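You operate a simulated robot arm through the tools that you are given. There is no shell and no other tool. Be economical: measure what you need, move in short steps, check, and stop when the job is done.

You run a simulated robot arm. Do the job below in one go: nothing can be reset, and whatever is moved stays where it is left.

Task
Put the weight with blue ring and the tub marked beads with teal lid in the teal tote marked post.

It is judged by the outcome, as a careful person would: the job done as asked, and still so three seconds after it is handed in. It fails if anything else is knocked over, pushed out of place, dropped, spilled or broken. Lids that push on must go on centred and level and be pressed home; caps that screw on are set level and turned clockwise until they are tight.

Robot
A 7-joint arm with a two-finger parallel gripper, fixed in place. Base frame: the origin is at the foot of the arm, x ahead of it, y to its left, z up; the work surface is at about z = 0. Lengths are in mm, angles in degrees, forces in N, time in s.
With the tool pointing down near the work surface it reaches from about 220 to 580 mm from the base axis. Its first joint turns from -66.0 to 66.0 degrees. Payload 2.5 kg.
Tool frame: the origin (TCP) lies between the finger pads and is the grasp point; the fingertips stand 23 mm ahead of it; z points along the fingers, y is the line along which they close. The gripper opens to 94 mm. The fingers are 38 mm wide and 10 mm thick; the gripper's body (54 by 96 mm) begins 39 mm behind the TCP.
Orientation is told as [roll, pitch, yaw] about the base's x, y, z axes, in that order, counted from this pose: with the fingers straight down and closing along the base's y, the tool's x points along the base's -x, its y along +y and its z along -z.

Tools
- The arm moves only by the tool jog_arm. Its argument "commands" is a list of rows, each a list of 7 numbers: the turn, a rotation vector about the base's x, y, z in degrees, then the shift along the base's x, y, z in mm, then the gripper command, from -1 (fully open) to 1 (shut), values between in proportion. In form: [[ax, ay, az, tx, ty, tz, jaw], ...]. A call has 1 to 20 rows; each row shifts and turns the commanded pose from where the row before left it. A row lasts 0.2 s, in which the tool goes at most 50 mm and 8.6 degrees; a call with a longer step from one row to the next is refused whole, and so is a gripper value outside its range. A pose out of reach is approached as far as the arm can. The call stops where the force on the tool passes 40 N (or 10 N more than at its start, if that is more) or the arm is blocked; 0.2 s more then pass. The fingers move at their own pace (about 108 mm/s each) and stop on an object; they squeeze with about 43 N. The grip force told is the motor's: it shows also when the fingers shut on nothing. Time passes only in rows, and 0.2 s behind the last, so rows that do not move let the fingers close. It gives the time, the measured TCP pose, the force on the tool (base axes), the opening and the grip force at its end, in the units of the frame above (readings bear some noise).
- Cameras (640 x 400 px; columns grow to the right, rows downward): "scene" is fixed at [102.3, -409, 528.3]; the picture's right is [0.92, -0.40, 0.00], its down [-0.29, -0.65, -0.70] and it looks along [0.28, 0.64, -0.71] (base axes); focal length 259 px, centre (320, 200). "wrist" rides on the gripper at [-39, 0, -44] in the tool frame; the picture's right is [0.00, -1.00, 0.00], its down [0.97, 0.00, -0.24] and it looks along [0.24, 0.00, 0.97] (tool axes); focal length 218 px, centre (320, 200).
- get_image(camera): a new picture of that camera. The clock stands still meanwhile.
- pixel_to_xyz(camera, pixels): there is no depth. For up to 12 entries [column, row, z] of the newest picture of that camera ("zoom" is the newest enlarged one), the place [x, y] in the base frame at which the ray of that pixel passes the height z, good to about 3 mm. The clock stands still meanwhile.
- inspect(camera, box): a new picture of the part [left, top, right, bottom] of that camera's present view, enlarged. The clock stands still meanwhile.
- hand_in(): hands the job in; it is judged then, once.

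Keep the steps short. Do not move on a guess: measure, check each grasp and each placing, and mend mistakes. In all there are 60 turns and 26 pictures (those below and enlarged ones count). Leave the gripper open and the arm clear of the work at the hand-in unless told otherwise, and finish with a single line.

The tools are called after "Emit:" as a command line: name --pt "numbers of a row" for each row, then --argument value for the rest, lists and objects as JSON in quotes. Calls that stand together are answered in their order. jog_arm: Moves the arm, as the interface text tells. Its arguments: {"type":"object","properties":{"commands":{"type":"array","items":{"type":"array","items":{"type":"number"}}}},"required":["commands"]} The other tools are called the same way: get_image (camera) takes a picture; pixel_to_xyz (camera, pixels) gives the place at which the rays of pixels pass given heights; inspect (camera, box) takes an enlarged picture of a part of a camera's view; hand_in () hands the job in.

At the start:

```text
time_s: 0.0
tool_pos: [290.7, 110.0, 275.9]
tool_rot: [0.0, 0.1, 0.0]
contact_force: [0.5, 0.4, 0.4]
gripper_width: 94.2
grasp_force: 0.0
```

scene: 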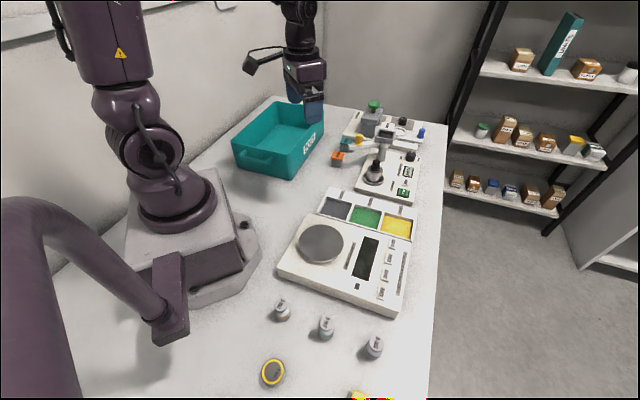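
wrist: 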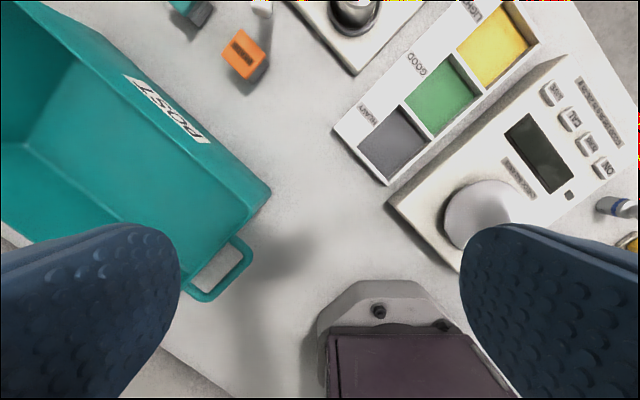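

I see three weights near (282,310), (326,328), (374,347), a tub with a yellow ring at (273,372), and something teal near (345,145). I'll enlarge both areas.

Emit:
inspect --camera "scene" --box '[230, 280, 430, 400]'

Emit:
inspect --camera "scene" --box '[310, 90, 450, 210]'

```text
3.20 times, centred on (330, 340) of scene
```

zoom: 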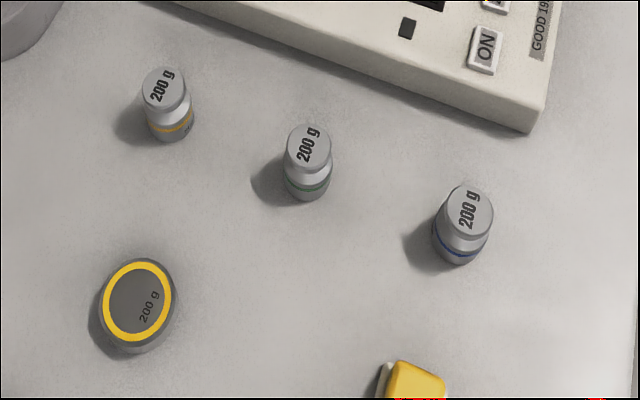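

```text
3.33 times, centred on (380, 150) of scene
```

zoom: 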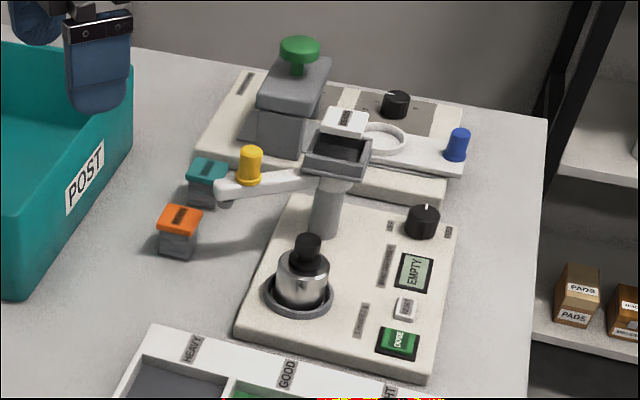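

The blue-ring weight is the rightmost, near scene (374,347). A teal-lid tub is near (346,142), beside the swing arm of a device. I'll get rough places, using the newest zoom for the tubs and scene pixels for the weights.

Emit:
pixel_to_xyz --camera "zoom" --pixels '[[208, 170, 35], [205, 205, 0], [180, 220, 35], [250, 150, 70], [250, 180, 50], [345, 120, 100], [225, 190, 50], [300, 245, 60]]'

Emit:
pixel_to_xyz --camera "scene" --pixels '[[373, 354, 10], [376, 341, 30], [326, 320, 30], [232, 140, 80], [323, 118, 80], [272, 97, 80], [271, 180, 0], [297, 160, 80]]'

```text
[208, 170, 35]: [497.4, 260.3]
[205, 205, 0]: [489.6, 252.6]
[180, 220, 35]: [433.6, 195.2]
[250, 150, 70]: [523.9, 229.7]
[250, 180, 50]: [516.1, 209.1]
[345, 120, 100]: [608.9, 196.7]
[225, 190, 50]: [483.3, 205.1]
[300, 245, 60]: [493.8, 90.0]
```

```text
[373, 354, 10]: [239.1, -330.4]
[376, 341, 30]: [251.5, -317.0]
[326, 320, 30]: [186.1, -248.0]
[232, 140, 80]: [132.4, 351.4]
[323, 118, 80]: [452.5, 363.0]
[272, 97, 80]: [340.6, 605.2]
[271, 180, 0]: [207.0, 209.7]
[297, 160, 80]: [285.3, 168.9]
```

Next I'll move the tool at height over the tubs and look down from the wrist.

Emit:
jog_arm --pt "0 0 0 30 20 4 -1" --pt "0 0 0 40 20 4 -1" --pt "0 0 0 40 20 4 -1" --pt "0 0 0 40 20 4 -1" --pt "0 0 0 30 20 0 -1" --pt "0 0 0 0 0 0 -1"

Emit:
get_image --camera "wrist"

```text
time_s: 1.4
tool_pos: [466.7, 210.5, 294.0]
tool_rot: [-0.1, 0.0, 0.0]
contact_force: [-0.1, -1.0, -1.0]
gripper_width: 94.2
grasp_force: 0.1
```

```text
21 pictures are left
```

wrist: 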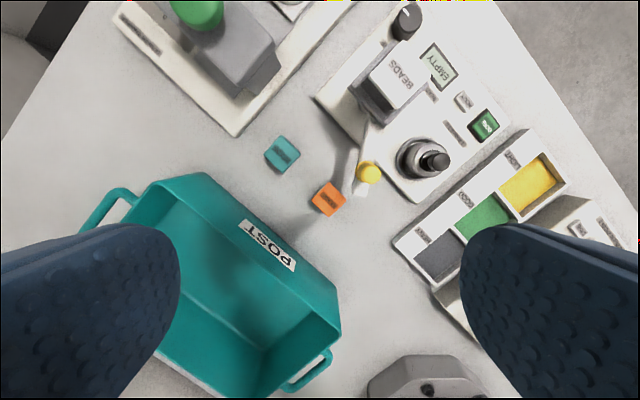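

The teal-lid tub is at (282,153) and the orange at (328,199). I'll read their labels.

Emit:
inspect --camera "wrist" --box '[240, 110, 400, 230]'

Emit:
pixel_to_xyz --camera "wrist" --pixels '[[282, 153, 40], [282, 153, 30], [328, 199, 40], [369, 173, 70], [186, 175, 80], [340, 325, 80], [210, 400, 80], [300, 330, 80], [237, 135, 30], [150, 240, 80], [350, 185, 50], [230, 360, 0]]'

```text
3.33 times, centred on (320, 170) of wrist
```

zoom: 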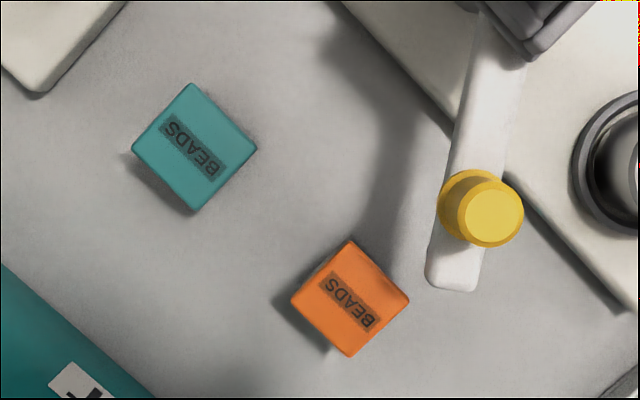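

```text
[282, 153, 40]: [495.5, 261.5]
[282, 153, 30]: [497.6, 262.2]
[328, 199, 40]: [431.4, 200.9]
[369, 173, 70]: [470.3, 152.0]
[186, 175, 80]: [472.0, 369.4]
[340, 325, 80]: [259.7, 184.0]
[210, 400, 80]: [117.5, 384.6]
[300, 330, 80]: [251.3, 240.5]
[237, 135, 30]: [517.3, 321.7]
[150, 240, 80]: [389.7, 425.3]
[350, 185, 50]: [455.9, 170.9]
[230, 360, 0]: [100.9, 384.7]
```

Both tubs say BEADS and the teal one is the target, at about (497,261) with its top near z=36. I'll measure its edges for the yaw and check the neighbouring obstacles.

Emit:
pixel_to_xyz --camera "zoom" --pixels '[[190, 83, 35], [257, 149, 35], [197, 212, 35], [131, 147, 35]]'

Emit:
pixel_to_xyz --camera "wrist" --pixels '[[352, 90, 90], [362, 120, 70], [245, 97, 60], [190, 45, 60], [318, 98, 15], [186, 175, 110], [340, 325, 110], [193, 215, 0]]'

```text
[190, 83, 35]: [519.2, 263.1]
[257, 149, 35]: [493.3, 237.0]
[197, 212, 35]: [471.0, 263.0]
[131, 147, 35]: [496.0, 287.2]
```

```text
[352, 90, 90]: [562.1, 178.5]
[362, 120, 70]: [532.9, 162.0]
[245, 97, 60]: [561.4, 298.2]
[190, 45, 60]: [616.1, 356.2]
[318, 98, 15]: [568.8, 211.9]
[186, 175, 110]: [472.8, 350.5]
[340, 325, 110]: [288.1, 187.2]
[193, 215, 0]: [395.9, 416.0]
```

The lid is 35 mm square, centred at (495,262.5), with its edges at 45°. I'll turn to yaw -45, keeping the camera on the clear side, and go above it at z≈150.

Emit:
jog_arm --pt "0 0 -7.5 5 9 0 -0.4" --pt "0 0 -7.5 5 9 0 -0.4" --pt "0 0 -7.5 5 9 0 -0.4" --pt "0 0 -7.5 5 9 0 -0.4" --pt "0 0 -7.5 5 9 0 -0.4" --pt "0 0 -7.5 3.5 7 0 -0.4" --pt "0 0 0 0 0 -48 -0.4" --pt "0 0 0 0 0 -48 -0.4" --pt "0 0 0 0 0 -48 -0.4" --pt "0 0 0 0 0 0 -0.4"

Emit:
get_image --camera "wrist"

```text
time_s: 3.6
tool_pos: [498.2, 266.0, 147.8]
tool_rot: [0.0, 0.0, -45.0]
contact_force: [0.4, -0.4, -0.8]
gripper_width: 65.9
grasp_force: 0.1
```

```text
19 pictures are left
```

wrist: 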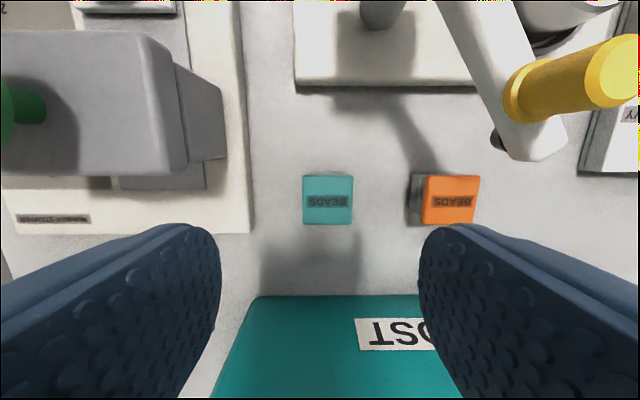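

The alignment looks square. I'll measure the lid corners and the nearby block and plate.

Emit:
pixel_to_xyz --camera "wrist" --pixels '[[303, 176, 35], [352, 176, 35], [351, 224, 35], [304, 225, 35], [249, 233, 12], [223, 110, 60], [190, 170, 90], [252, 297, 80], [252, 297, 95], [205, 188, 12]]'

```text
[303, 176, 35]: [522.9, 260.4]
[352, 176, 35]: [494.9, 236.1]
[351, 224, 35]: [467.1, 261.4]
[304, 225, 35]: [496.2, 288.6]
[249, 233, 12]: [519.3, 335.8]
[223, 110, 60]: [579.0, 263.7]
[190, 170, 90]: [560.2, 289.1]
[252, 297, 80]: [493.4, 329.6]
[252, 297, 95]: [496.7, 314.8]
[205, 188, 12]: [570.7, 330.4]
```

The lid centre is confirmed at (495.3,261.7), and the tote edge at row 297 is its foot, well clear. I'll shift onto the centre and lower to z≈28 in steps.

Emit:
jog_arm --pt "0 0 0 -2.9 -4.2 -10 -0.4" --pt "0 0 0 0 0 -30 -0.4" --pt "0 0 0 0 0 -30 -0.4" --pt "0 0 0 0 0 -25 -0.4" --pt "0 0 0 0 0 -15 -0.4" --pt "0 0 0 0 0 -10 -0.4" --pt "0 0 0 0 0 0 -0.4"

Emit:
get_image --camera "wrist"

```text
time_s: 5.2
tool_pos: [496.1, 258.8, 28.2]
tool_rot: [0.1, -0.1, -44.9]
contact_force: [0.9, -0.6, 1.7]
gripper_width: 65.6
grasp_force: 0.1
```

```text
18 pictures are left
```

wrist: 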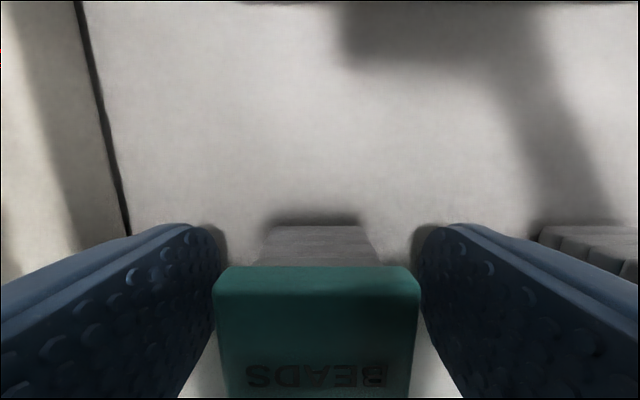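

The tub sits centred between the fingers. Closing now.

Emit:
jog_arm --pt "0 0 0 0 0 0 0.2" --pt "0 0 0 0 0 0 0.6" --pt "0 0 0 0 0 0 0.6" --pt "0 0 0 0 0 0 0.6"

```text
time_s: 6.2
tool_pos: [496.6, 259.2, 27.8]
tool_rot: [0.0, 0.1, -45.0]
contact_force: [0.9, -0.4, 3.9]
gripper_width: 36.1
grasp_force: 43.0
```

The grip holds at 36 mm and 43 N. I'll lift gently to z≈60 and check.

Emit:
jog_arm --pt "0 0 0 0 0 8 0.6" --pt "0 0 0 0 0 12 0.6" --pt "0 0 0 0 0 20 0.6" --pt "0 0 0 0 0 0 0.6"

Emit:
inspect --camera "scene" --box '[220, 60, 420, 200]'

```text
time_s: 7.2
tool_pos: [494.3, 257.5, 68.0]
tool_rot: [0.0, -0.1, -45.1]
contact_force: [0.5, 0.1, -0.6]
gripper_width: 35.9
grasp_force: 43.4
```

```text
2.86 times, centred on (320, 130) of scene
```

zoom: 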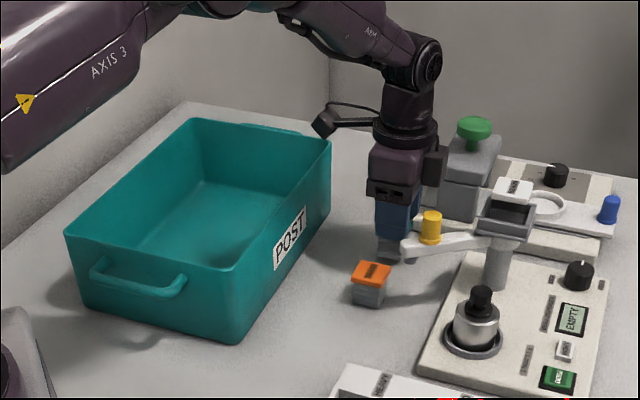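

The tub is up with its body. The tote is fully visible, so I'll measure its foot and rim.

Emit:
pixel_to_xyz --camera "zoom" --pixels '[[232, 340, 0], [90, 302, 0], [322, 215, 0], [246, 272, 90], [246, 272, 110], [67, 233, 90], [67, 233, 110], [330, 145, 90], [330, 145, 110], [193, 118, 90], [193, 118, 110], [210, 225, 3]]'

```text
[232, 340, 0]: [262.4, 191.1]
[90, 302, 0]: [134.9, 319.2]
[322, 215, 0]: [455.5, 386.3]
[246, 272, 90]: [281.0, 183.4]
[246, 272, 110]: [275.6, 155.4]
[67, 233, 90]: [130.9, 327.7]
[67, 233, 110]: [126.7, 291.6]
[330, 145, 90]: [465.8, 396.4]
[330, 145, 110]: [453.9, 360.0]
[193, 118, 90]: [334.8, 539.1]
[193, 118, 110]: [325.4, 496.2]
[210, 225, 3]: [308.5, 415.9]
```

The tote rim is near z=90, spanning corners (281,183), (131,328), (335,539) and (466,396), so its centre is near (300,360). I'll lift to z≈188 and carry the tub over to (312,391).

Emit:
jog_arm --pt "0 0 0 0 0 40 0.6" --pt "0 0 0 0 0 40 0.6" --pt "0 0 0 0 0 40 0.6" --pt "0 0 0 -26 19 0 0.6" --pt "0 0 0 -26 19 0 0.6" --pt "0 0 0 -26 19 0 0.6" --pt "0 0 0 -26 19 0 0.6" --pt "0 0 0 -26 19 0 0.6" --pt "0 0 0 -26 19 0 0.6" --pt "0 0 0 -26 19 0 0.6" --pt "0 0 0 0 0 0 0.6"

Emit:
get_image --camera "wrist"

```text
time_s: 9.6
tool_pos: [314.9, 392.5, 189.1]
tool_rot: [0.1, 0.0, -45.0]
contact_force: [-0.4, -0.2, -0.8]
gripper_width: 35.4
grasp_force: 43.1
```

```text
16 pictures are left
```

wrist: 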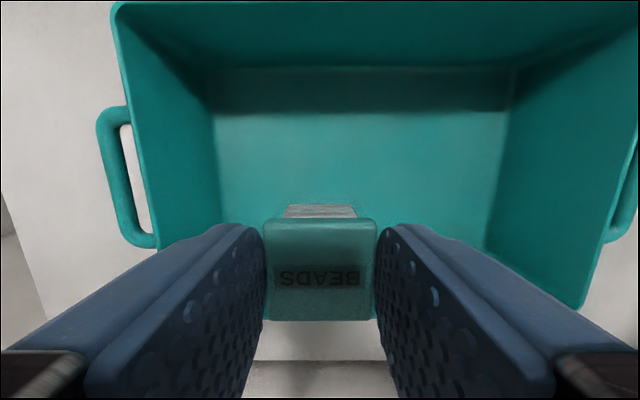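

The tub is over the tote. I'll measure the floor edges and the rear rim.

Emit:
pixel_to_xyz --camera "wrist" --pixels '[[213, 112, 4], [510, 112, 4], [222, 222, 4], [490, 245, 4], [320, 358, 90], [120, 5, 90], [582, 308, 90], [155, 245, 90], [310, 322, 90]]'

```text
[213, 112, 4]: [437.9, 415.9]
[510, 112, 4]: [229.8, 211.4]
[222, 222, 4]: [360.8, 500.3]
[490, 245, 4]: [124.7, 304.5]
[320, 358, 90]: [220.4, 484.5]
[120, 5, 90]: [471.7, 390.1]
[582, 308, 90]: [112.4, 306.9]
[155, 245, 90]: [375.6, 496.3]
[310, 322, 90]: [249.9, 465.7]
```

Clearance is about 95 mm or more on every side. I'll lower slowly until it touches the floor (expected TCP z≈31).

Emit:
jog_arm --pt "0 0 0 0 0 -35 0.6" --pt "0 0 0 0 0 -35 0.6" --pt "0 0 0 0 0 -35 0.6" --pt "0 0 0 0 0 -30 0.6" --pt "0 0 0 0 0 -12 0.6" --pt "0 0 0 0 0 -4 0.6" --pt "0 0 0 0 0 -2 0.6" --pt "0 0 0 0 0 0 0.6"

```text
time_s: 10.7
tool_pos: [318.5, 393.9, 58.1]
tool_rot: [0.7, 0.1, -45.0]
contact_force: [-1.0, -1.3, 6.5]
gripper_width: 35.8
grasp_force: 42.9
stopped in row 5: the force on the tool passed its limit (the readings are from after the stop); the commanded pose is now the measured one
```

It stopped early at z=58, so I'll look at what was touched.

Emit:
inspect --camera "scene" --box '[200, 40, 360, 190]'

Emit:
get_image --camera "wrist"

```text
2.67 times, centred on (280, 115) of scene
```

zoom: 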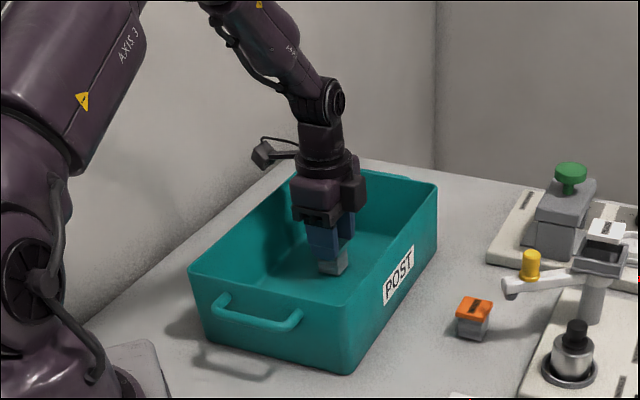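

```text
14 pictures are left
```

wrist: 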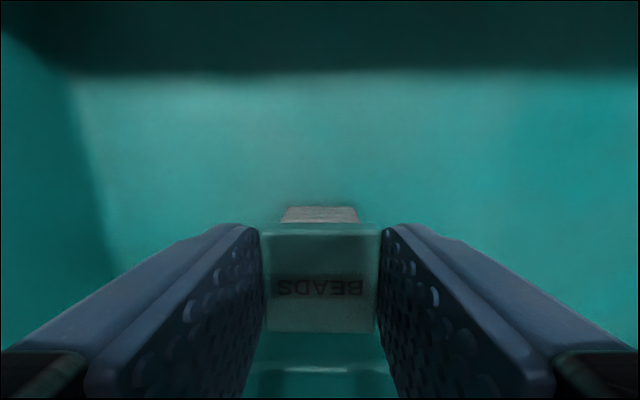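

The tote hasn't moved. I'll check whether the tub is simply on a raised floor by comparing heights.

Emit:
pixel_to_xyz --camera "wrist" --pixels '[[320, 72, 0], [320, 72, 10], [320, 72, 30], [320, 207, 0], [320, 207, 30]]'

Emit:
pixel_to_xyz --camera "zoom" --pixels '[[335, 275, 0], [335, 275, 10], [335, 275, 30], [335, 262, 30], [366, 255, 5]]'

```text
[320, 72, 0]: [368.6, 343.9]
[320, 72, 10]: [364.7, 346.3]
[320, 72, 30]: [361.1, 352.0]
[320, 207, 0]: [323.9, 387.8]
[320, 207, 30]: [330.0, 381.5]
```

```text
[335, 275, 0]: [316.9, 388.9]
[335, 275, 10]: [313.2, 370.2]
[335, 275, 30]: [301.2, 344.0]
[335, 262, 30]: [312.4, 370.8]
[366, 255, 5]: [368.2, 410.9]
```

It's ambiguous, so I'll enlarge the tub itself.

Emit:
inspect --camera "scene" --box '[265, 110, 325, 148]'

```text
10.53 times, centred on (295, 129) of scene
```

zoom: 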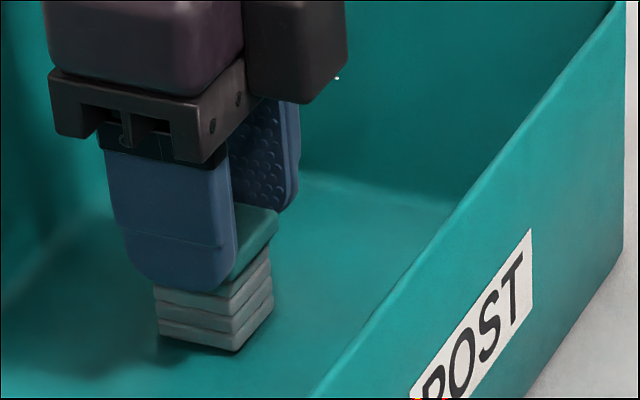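

The tub has slipped down in the grip and is now held by its lid near the fingertips. I'll measure whether its bottom corner at (235,352) is on the floor.

Emit:
pixel_to_xyz --camera "zoom" --pixels '[[235, 352, 0], [235, 352, 5], [235, 352, 10], [235, 352, 15], [276, 300, 5], [276, 300, 10], [159, 336, 5], [159, 336, 10]]'

```text
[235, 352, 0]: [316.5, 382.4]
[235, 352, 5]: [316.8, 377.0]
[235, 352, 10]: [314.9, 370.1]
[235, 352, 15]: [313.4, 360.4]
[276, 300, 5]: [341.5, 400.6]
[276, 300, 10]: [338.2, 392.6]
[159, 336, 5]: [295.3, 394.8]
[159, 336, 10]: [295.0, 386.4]
```

The bottom corner works out to z≈5–8, so it is standing on the floor. Opening a little, then rising.

Emit:
jog_arm --pt "0 0 0 0 0 0 0.1" --pt "0 0 0 0 0 0 -0.2" --pt "0 0 0 0 0 0 -0.2" --pt "0 0 0 0 0 20 -0.2" --pt "0 0 0 0 0 40 -0.2" --pt "0 0 0 0 0 45 -0.2" --pt "0 0 0 0 0 45 -0.2" --pt "0 0 0 0 0 0 -0.2"

Emit:
get_image --camera "wrist"

```text
time_s: 12.5
tool_pos: [318.1, 393.5, 208.3]
tool_rot: [0.5, 0.2, -45.0]
contact_force: [0.7, -0.8, -0.2]
gripper_width: 56.4
grasp_force: 0.1
```

```text
12 pictures are left
```

wrist: 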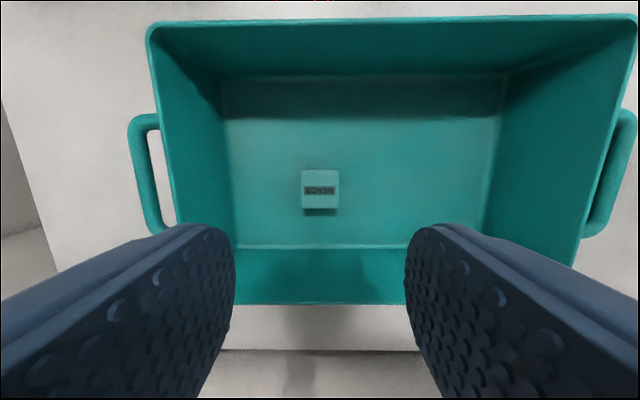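

The tub stands upright in the tote with its lid on. Next I'll swing across at z≈230 towards the blue-ring weight near (250,-315).

Emit:
jog_arm --pt "0 0 0 -4 -43 20 -0.2" --pt "0 0 0 -4 -43 0 -0.2" --pt "0 0 0 -4 -43 0 -0.2" --pt "0 0 0 -4 -43 0 -0.2" --pt "0 0 0 -4 -43 0 -0.2" --pt "0 0 0 -4 -43 0 -0.2" --pt "0 0 0 -4 -43 0 -0.2" --pt "0 0 0 -4 -43 0 -0.2" --pt "0 0 0 -4 -43 0 -0.2" --pt "0 0 0 -4 -43 0 -0.2" --pt "0 0 0 -4 -43 0 -0.2" --pt "0 0 0 -4 -43 0 -0.2" --pt "0 0 0 -4 -43 0 -0.2" --pt "0 0 0 -4 -43 0 -0.2" --pt "0 0 0 -4 -43 0 -0.2" --pt "0 0 0 -4 -43 0 -0.2" --pt "0 0 0 0 0 0 -0.2"

Emit:
get_image --camera "wrist"

```text
time_s: 16.1
tool_pos: [251.4, -297.1, 228.1]
tool_rot: [0.6, 0.1, -45.1]
contact_force: [0.4, 0.0, -0.1]
gripper_width: 56.4
grasp_force: 0.1
```

```text
11 pictures are left
```

wrist: 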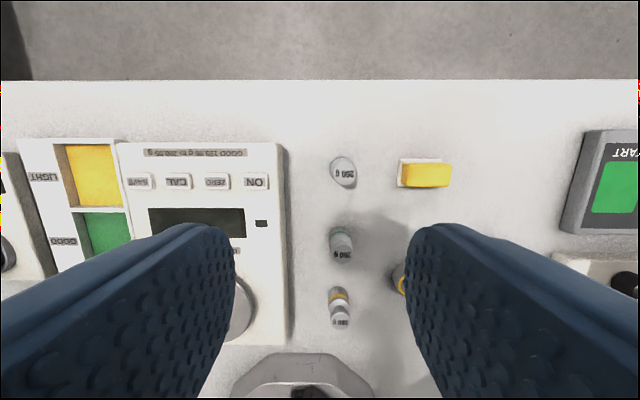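

The blue-ring weight is at (344,170). I'll measure it, with a close-up.

Emit:
inspect --camera "wrist" --box '[280, 130, 470, 250]'

Emit:
pixel_to_xyz --camera "scene" --pixels '[[376, 341, 25], [376, 341, 35], [376, 341, 45], [373, 357, 0], [373, 357, 5]]'

```text
3.33 times, centred on (375, 190) of wrist
```

zoom: 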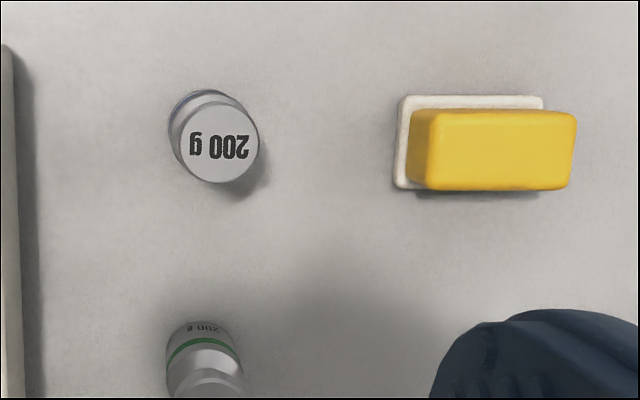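

```text
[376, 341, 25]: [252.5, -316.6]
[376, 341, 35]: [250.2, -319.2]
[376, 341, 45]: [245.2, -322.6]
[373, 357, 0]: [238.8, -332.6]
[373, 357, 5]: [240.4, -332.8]
```

Emit:
pixel_to_xyz --camera "zoom" --pixels '[[218, 143, 25], [218, 143, 35], [218, 143, 45], [218, 143, 55], [198, 125, 0], [180, 143, 35], [257, 143, 35], [170, 130, 0], [180, 100, 5], [205, 360, 35], [480, 150, 40]]'

```text
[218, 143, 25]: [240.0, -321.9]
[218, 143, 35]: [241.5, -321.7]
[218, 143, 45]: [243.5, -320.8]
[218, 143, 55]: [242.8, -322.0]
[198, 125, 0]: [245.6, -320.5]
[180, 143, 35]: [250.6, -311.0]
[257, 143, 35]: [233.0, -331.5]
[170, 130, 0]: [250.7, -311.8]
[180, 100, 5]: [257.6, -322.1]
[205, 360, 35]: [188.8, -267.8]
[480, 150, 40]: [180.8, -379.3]
```

The weight is centred at about (243,-322), with its top near z=45 and a width of about 26 mm. I'll go above it with the jaws at about 52 mm and look.

Emit:
jog_arm --pt "0 0 0 -4 -12 -20 -0.12" --pt "0 0 0 -4.4 -12.9 -40 -0.12" --pt "0 0 0 0 0 -40 -0.12" --pt "0 0 0 0 0 -20 -0.12" --pt "0 0 0 0 0 0 -0.12" --pt "0 0 0 0 0 0 -0.12"

Emit:
get_image --camera "wrist"

```text
time_s: 17.5
tool_pos: [244.5, -321.4, 107.1]
tool_rot: [0.6, 0.1, -45.0]
contact_force: [-0.1, -0.3, -0.2]
gripper_width: 52.6
grasp_force: 0.1
```

```text
9 pictures are left
```

wrist: 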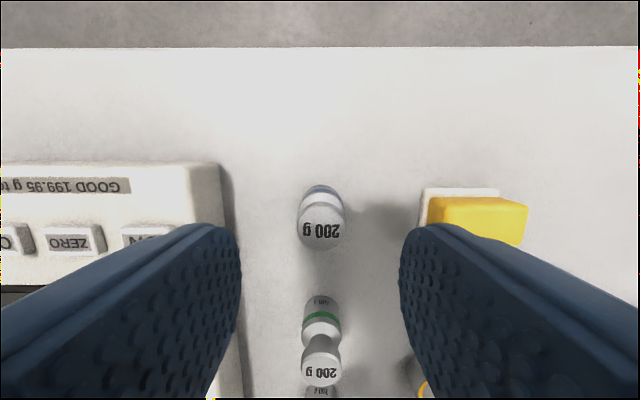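

The weight is centred between the jaws at column 321. One fine check of its place, then I'll lower.

Emit:
pixel_to_xyz --camera "wrist" --pixels '[[321, 228, 45], [321, 228, 38], [320, 190, 5], [321, 370, 45], [222, 165, 25], [430, 215, 30]]'

```text
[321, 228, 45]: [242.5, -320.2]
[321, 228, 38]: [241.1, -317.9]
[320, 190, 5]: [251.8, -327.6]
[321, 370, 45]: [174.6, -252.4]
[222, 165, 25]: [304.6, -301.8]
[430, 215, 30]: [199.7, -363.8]
```

The centre is confirmed at (243,-321). Lowering to z≈27.

Emit:
jog_arm --pt "0 0 0 -1.5 0 -25 -0.12" --pt "0 0 0 0 0 -25 -0.12" --pt "0 0 0 0 0 -18 -0.12" --pt "0 0 0 0 0 -12 -0.12" --pt "0 0 0 0 0 0 -0.12" --pt "0 0 0 0 0 0 0.3" --pt "0 0 0 0 0 0 0.8" --pt "0 0 0 0 0 0 0.8" --pt "0 0 0 0 0 0 0.8"

```text
time_s: 19.5
tool_pos: [244.0, -319.3, 29.2]
tool_rot: [0.5, 0.1, -45.1]
contact_force: [-0.2, -0.6, 0.2]
gripper_width: 27.3
grasp_force: 43.0
```

Gripped at 27 mm. I'll lift gently and check.

Emit:
jog_arm --pt "0 0 0 0 0 5 0.8" --pt "0 0 0 0 0 8 0.8" --pt "0 0 0 0 0 12 0.8" --pt "0 0 0 0 0 20 0.8" --pt "0 0 0 0 0 0 0.8"

Emit:
get_image --camera "wrist"

```text
time_s: 20.7
tool_pos: [244.6, -318.8, 72.8]
tool_rot: [0.6, 0.1, -45.0]
contact_force: [0.8, -0.1, -2.0]
gripper_width: 27.1
grasp_force: 42.9
```

```text
8 pictures are left
```

wrist: 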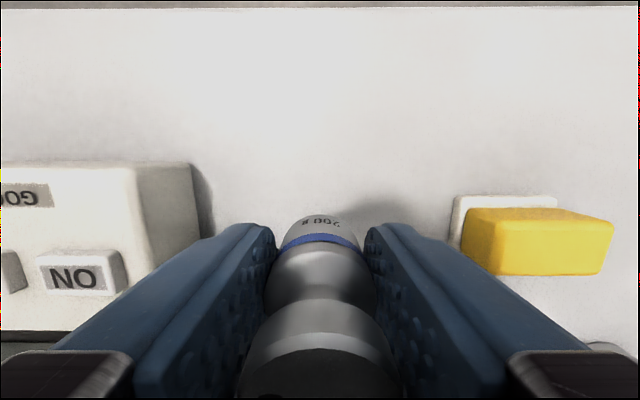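

The weight with the blue ring is held firmly without slip. I'll raise to z≈230 and swing back towards the tote.

Emit:
jog_arm --pt "0 0 0 0 0 40 0.8" --pt "0 0 0 0 0 40 0.8" --pt "0 0 0 0 0 40 0.8" --pt "0 0 0 0 0 37 0.8" --pt "0 0 0 7 43 0 0.8" --pt "0 0 0 7 43 0 0.8" --pt "0 0 0 7 43 0 0.8" --pt "0 0 0 7 43 0 0.8" --pt "0 0 0 7 43 0 0.8" --pt "0 0 0 7 43 0 0.8" --pt "0 0 0 7 43 0 0.8" --pt "0 0 0 0 43 0 0.8" --pt "0 0 0 0 43 0 0.8" --pt "0 0 0 -5 43 0 0.8" --pt "0 0 0 -5 43 0 0.8" --pt "0 0 0 -5 43 0 0.8" --pt "0 0 0 -5 43 0 0.8" --pt "0 0 0 -5 43 0 0.8" --pt "0 0 0 -5 43 0 0.8" --pt "0 0 0 0 0 0 0.8"

```text
time_s: 24.9
tool_pos: [264.5, 327.2, 228.3]
tool_rot: [0.4, 0.1, -45.1]
contact_force: [-0.8, -0.6, -2.0]
gripper_width: 27.3
grasp_force: 43.3
```

Still held (27.3 mm, 2 N load). I'll look before lowering.

Emit:
get_image --camera "wrist"

```text
7 pictures are left
```

wrist: 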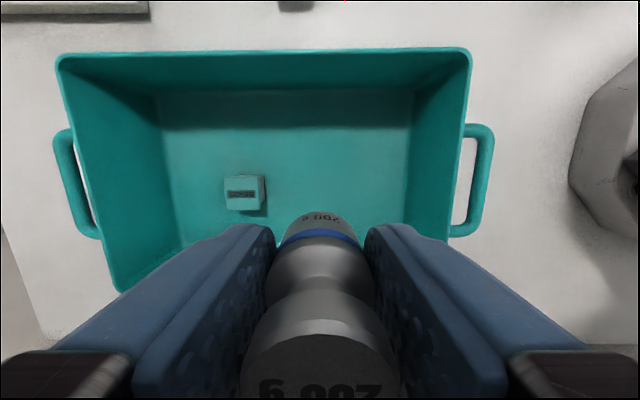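

Emit:
pixel_to_xyz --camera "wrist" --pixels '[[244, 192, 40], [410, 180, 5], [408, 92, 5], [405, 222, 5], [155, 92, 5], [470, 55, 90], [448, 240, 90], [180, 245, 5]]'

```text
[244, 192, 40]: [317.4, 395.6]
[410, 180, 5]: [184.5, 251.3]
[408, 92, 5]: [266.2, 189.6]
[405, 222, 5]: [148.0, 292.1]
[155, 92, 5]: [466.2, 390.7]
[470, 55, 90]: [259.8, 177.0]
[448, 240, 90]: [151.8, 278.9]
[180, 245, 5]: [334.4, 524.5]
```

The landing spot is clear: 86 mm from the tub, about 98 mm from the side wall and 110 mm from the end. I'll lower to z≈42 first.

Emit:
jog_arm --pt "0 0 0 0 0 -40 0.8" --pt "0 0 0 0 0 -40 0.8" --pt "0 0 0 0 0 -40 0.8" --pt "0 0 0 0 0 -35 0.8" --pt "0 0 0 0 0 -20 0.8" --pt "0 0 0 0 0 -8 0.8" --pt "0 0 0 0 0 -3 0.8" --pt "0 0 0 0 0 0 0.8"

```text
time_s: 26.7
tool_pos: [265.0, 324.6, 44.7]
tool_rot: [0.5, 0.1, -45.1]
contact_force: [0.7, 0.0, -2.1]
gripper_width: 26.9
grasp_force: 42.5
```

No contact yet. I'll creep down in small steps.

Emit:
jog_arm --pt "0 0 0 0 0 -2 0.8" --pt "0 0 0 0 0 -2 0.8" --pt "0 0 0 0 0 -2 0.8" --pt "0 0 0 0 0 -1 0.8" --pt "0 0 0 0 0 -1 0.8" --pt "0 0 0 0 0 0 0.8"

```text
time_s: 28.1
tool_pos: [264.0, 326.0, 35.6]
tool_rot: [0.5, 0.1, -45.0]
contact_force: [-2.3, -3.5, 9.6]
gripper_width: 27.2
grasp_force: 43.5
```

Floor contact is felt (+9.6 N at z≈36). Releasing, then rising straight up.

Emit:
jog_arm --pt "0 0 0 0 0 0 0.3" --pt "0 0 0 0 0 0 -0.1" --pt "0 0 0 0 0 0 -0.1" --pt "0 0 0 0 0 20 -0.1" --pt "0 0 0 0 0 40 -0.1" --pt "0 0 0 0 0 45 -0.1" --pt "0 0 0 0 0 45 -0.1" --pt "0 0 0 0 0 40 -0.1" --pt "0 0 0 0 0 0 -0.1"

Emit:
get_image --camera "wrist"

```text
time_s: 30.1
tool_pos: [263.1, 327.8, 227.6]
tool_rot: [0.4, 0.1, -44.9]
contact_force: [-0.4, 0.4, -0.6]
gripper_width: 51.6
grasp_force: 0.0
```

```text
6 pictures are left
```

wrist: 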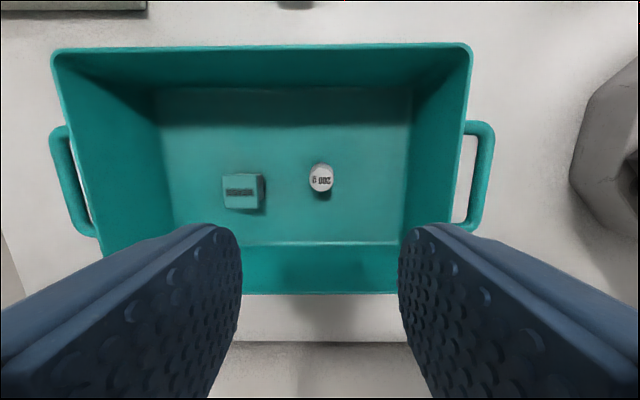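

Both stand upright in the tote. I'll open fully, pull the arm clear and check the whole scene.

Emit:
jog_arm --pt "0 0 0 0 0 20 -1" --pt "0 0 0 10 -40 10 -1" --pt "0 0 0 10 -40 0 -1" --pt "0 0 0 10 -40 0 -1" --pt "0 0 0 10 -40 0 -1" --pt "0 0 0 0 -40 0 -1" --pt "0 0 0 0 0 0 -1"

Emit:
get_image --camera "scene"

```text
time_s: 31.7
tool_pos: [303.2, 122.9, 256.5]
tool_rot: [0.6, 0.1, -44.9]
contact_force: [0.1, -0.8, -0.6]
gripper_width: 94.1
grasp_force: 0.1
```

```text
5 pictures are left
```

scene: 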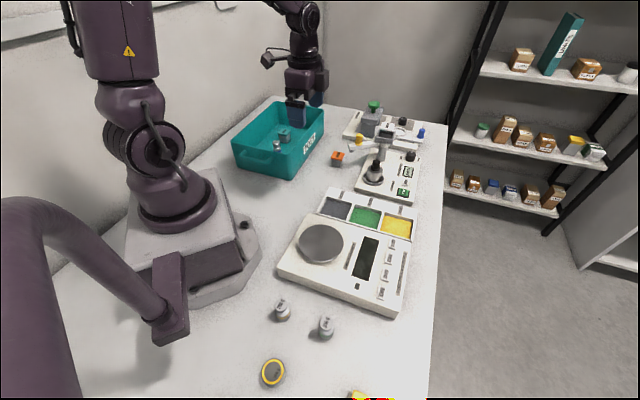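

Everything else is where it was, both items are in the tote, and the arm is clear with the gripper open. Handing in.

Emit:
hand_in

```text
The job is handed in.
```

The blue-ring weight and the teal-lid beads tub are both standing upright in the teal POST tote, and nothing else was moved.
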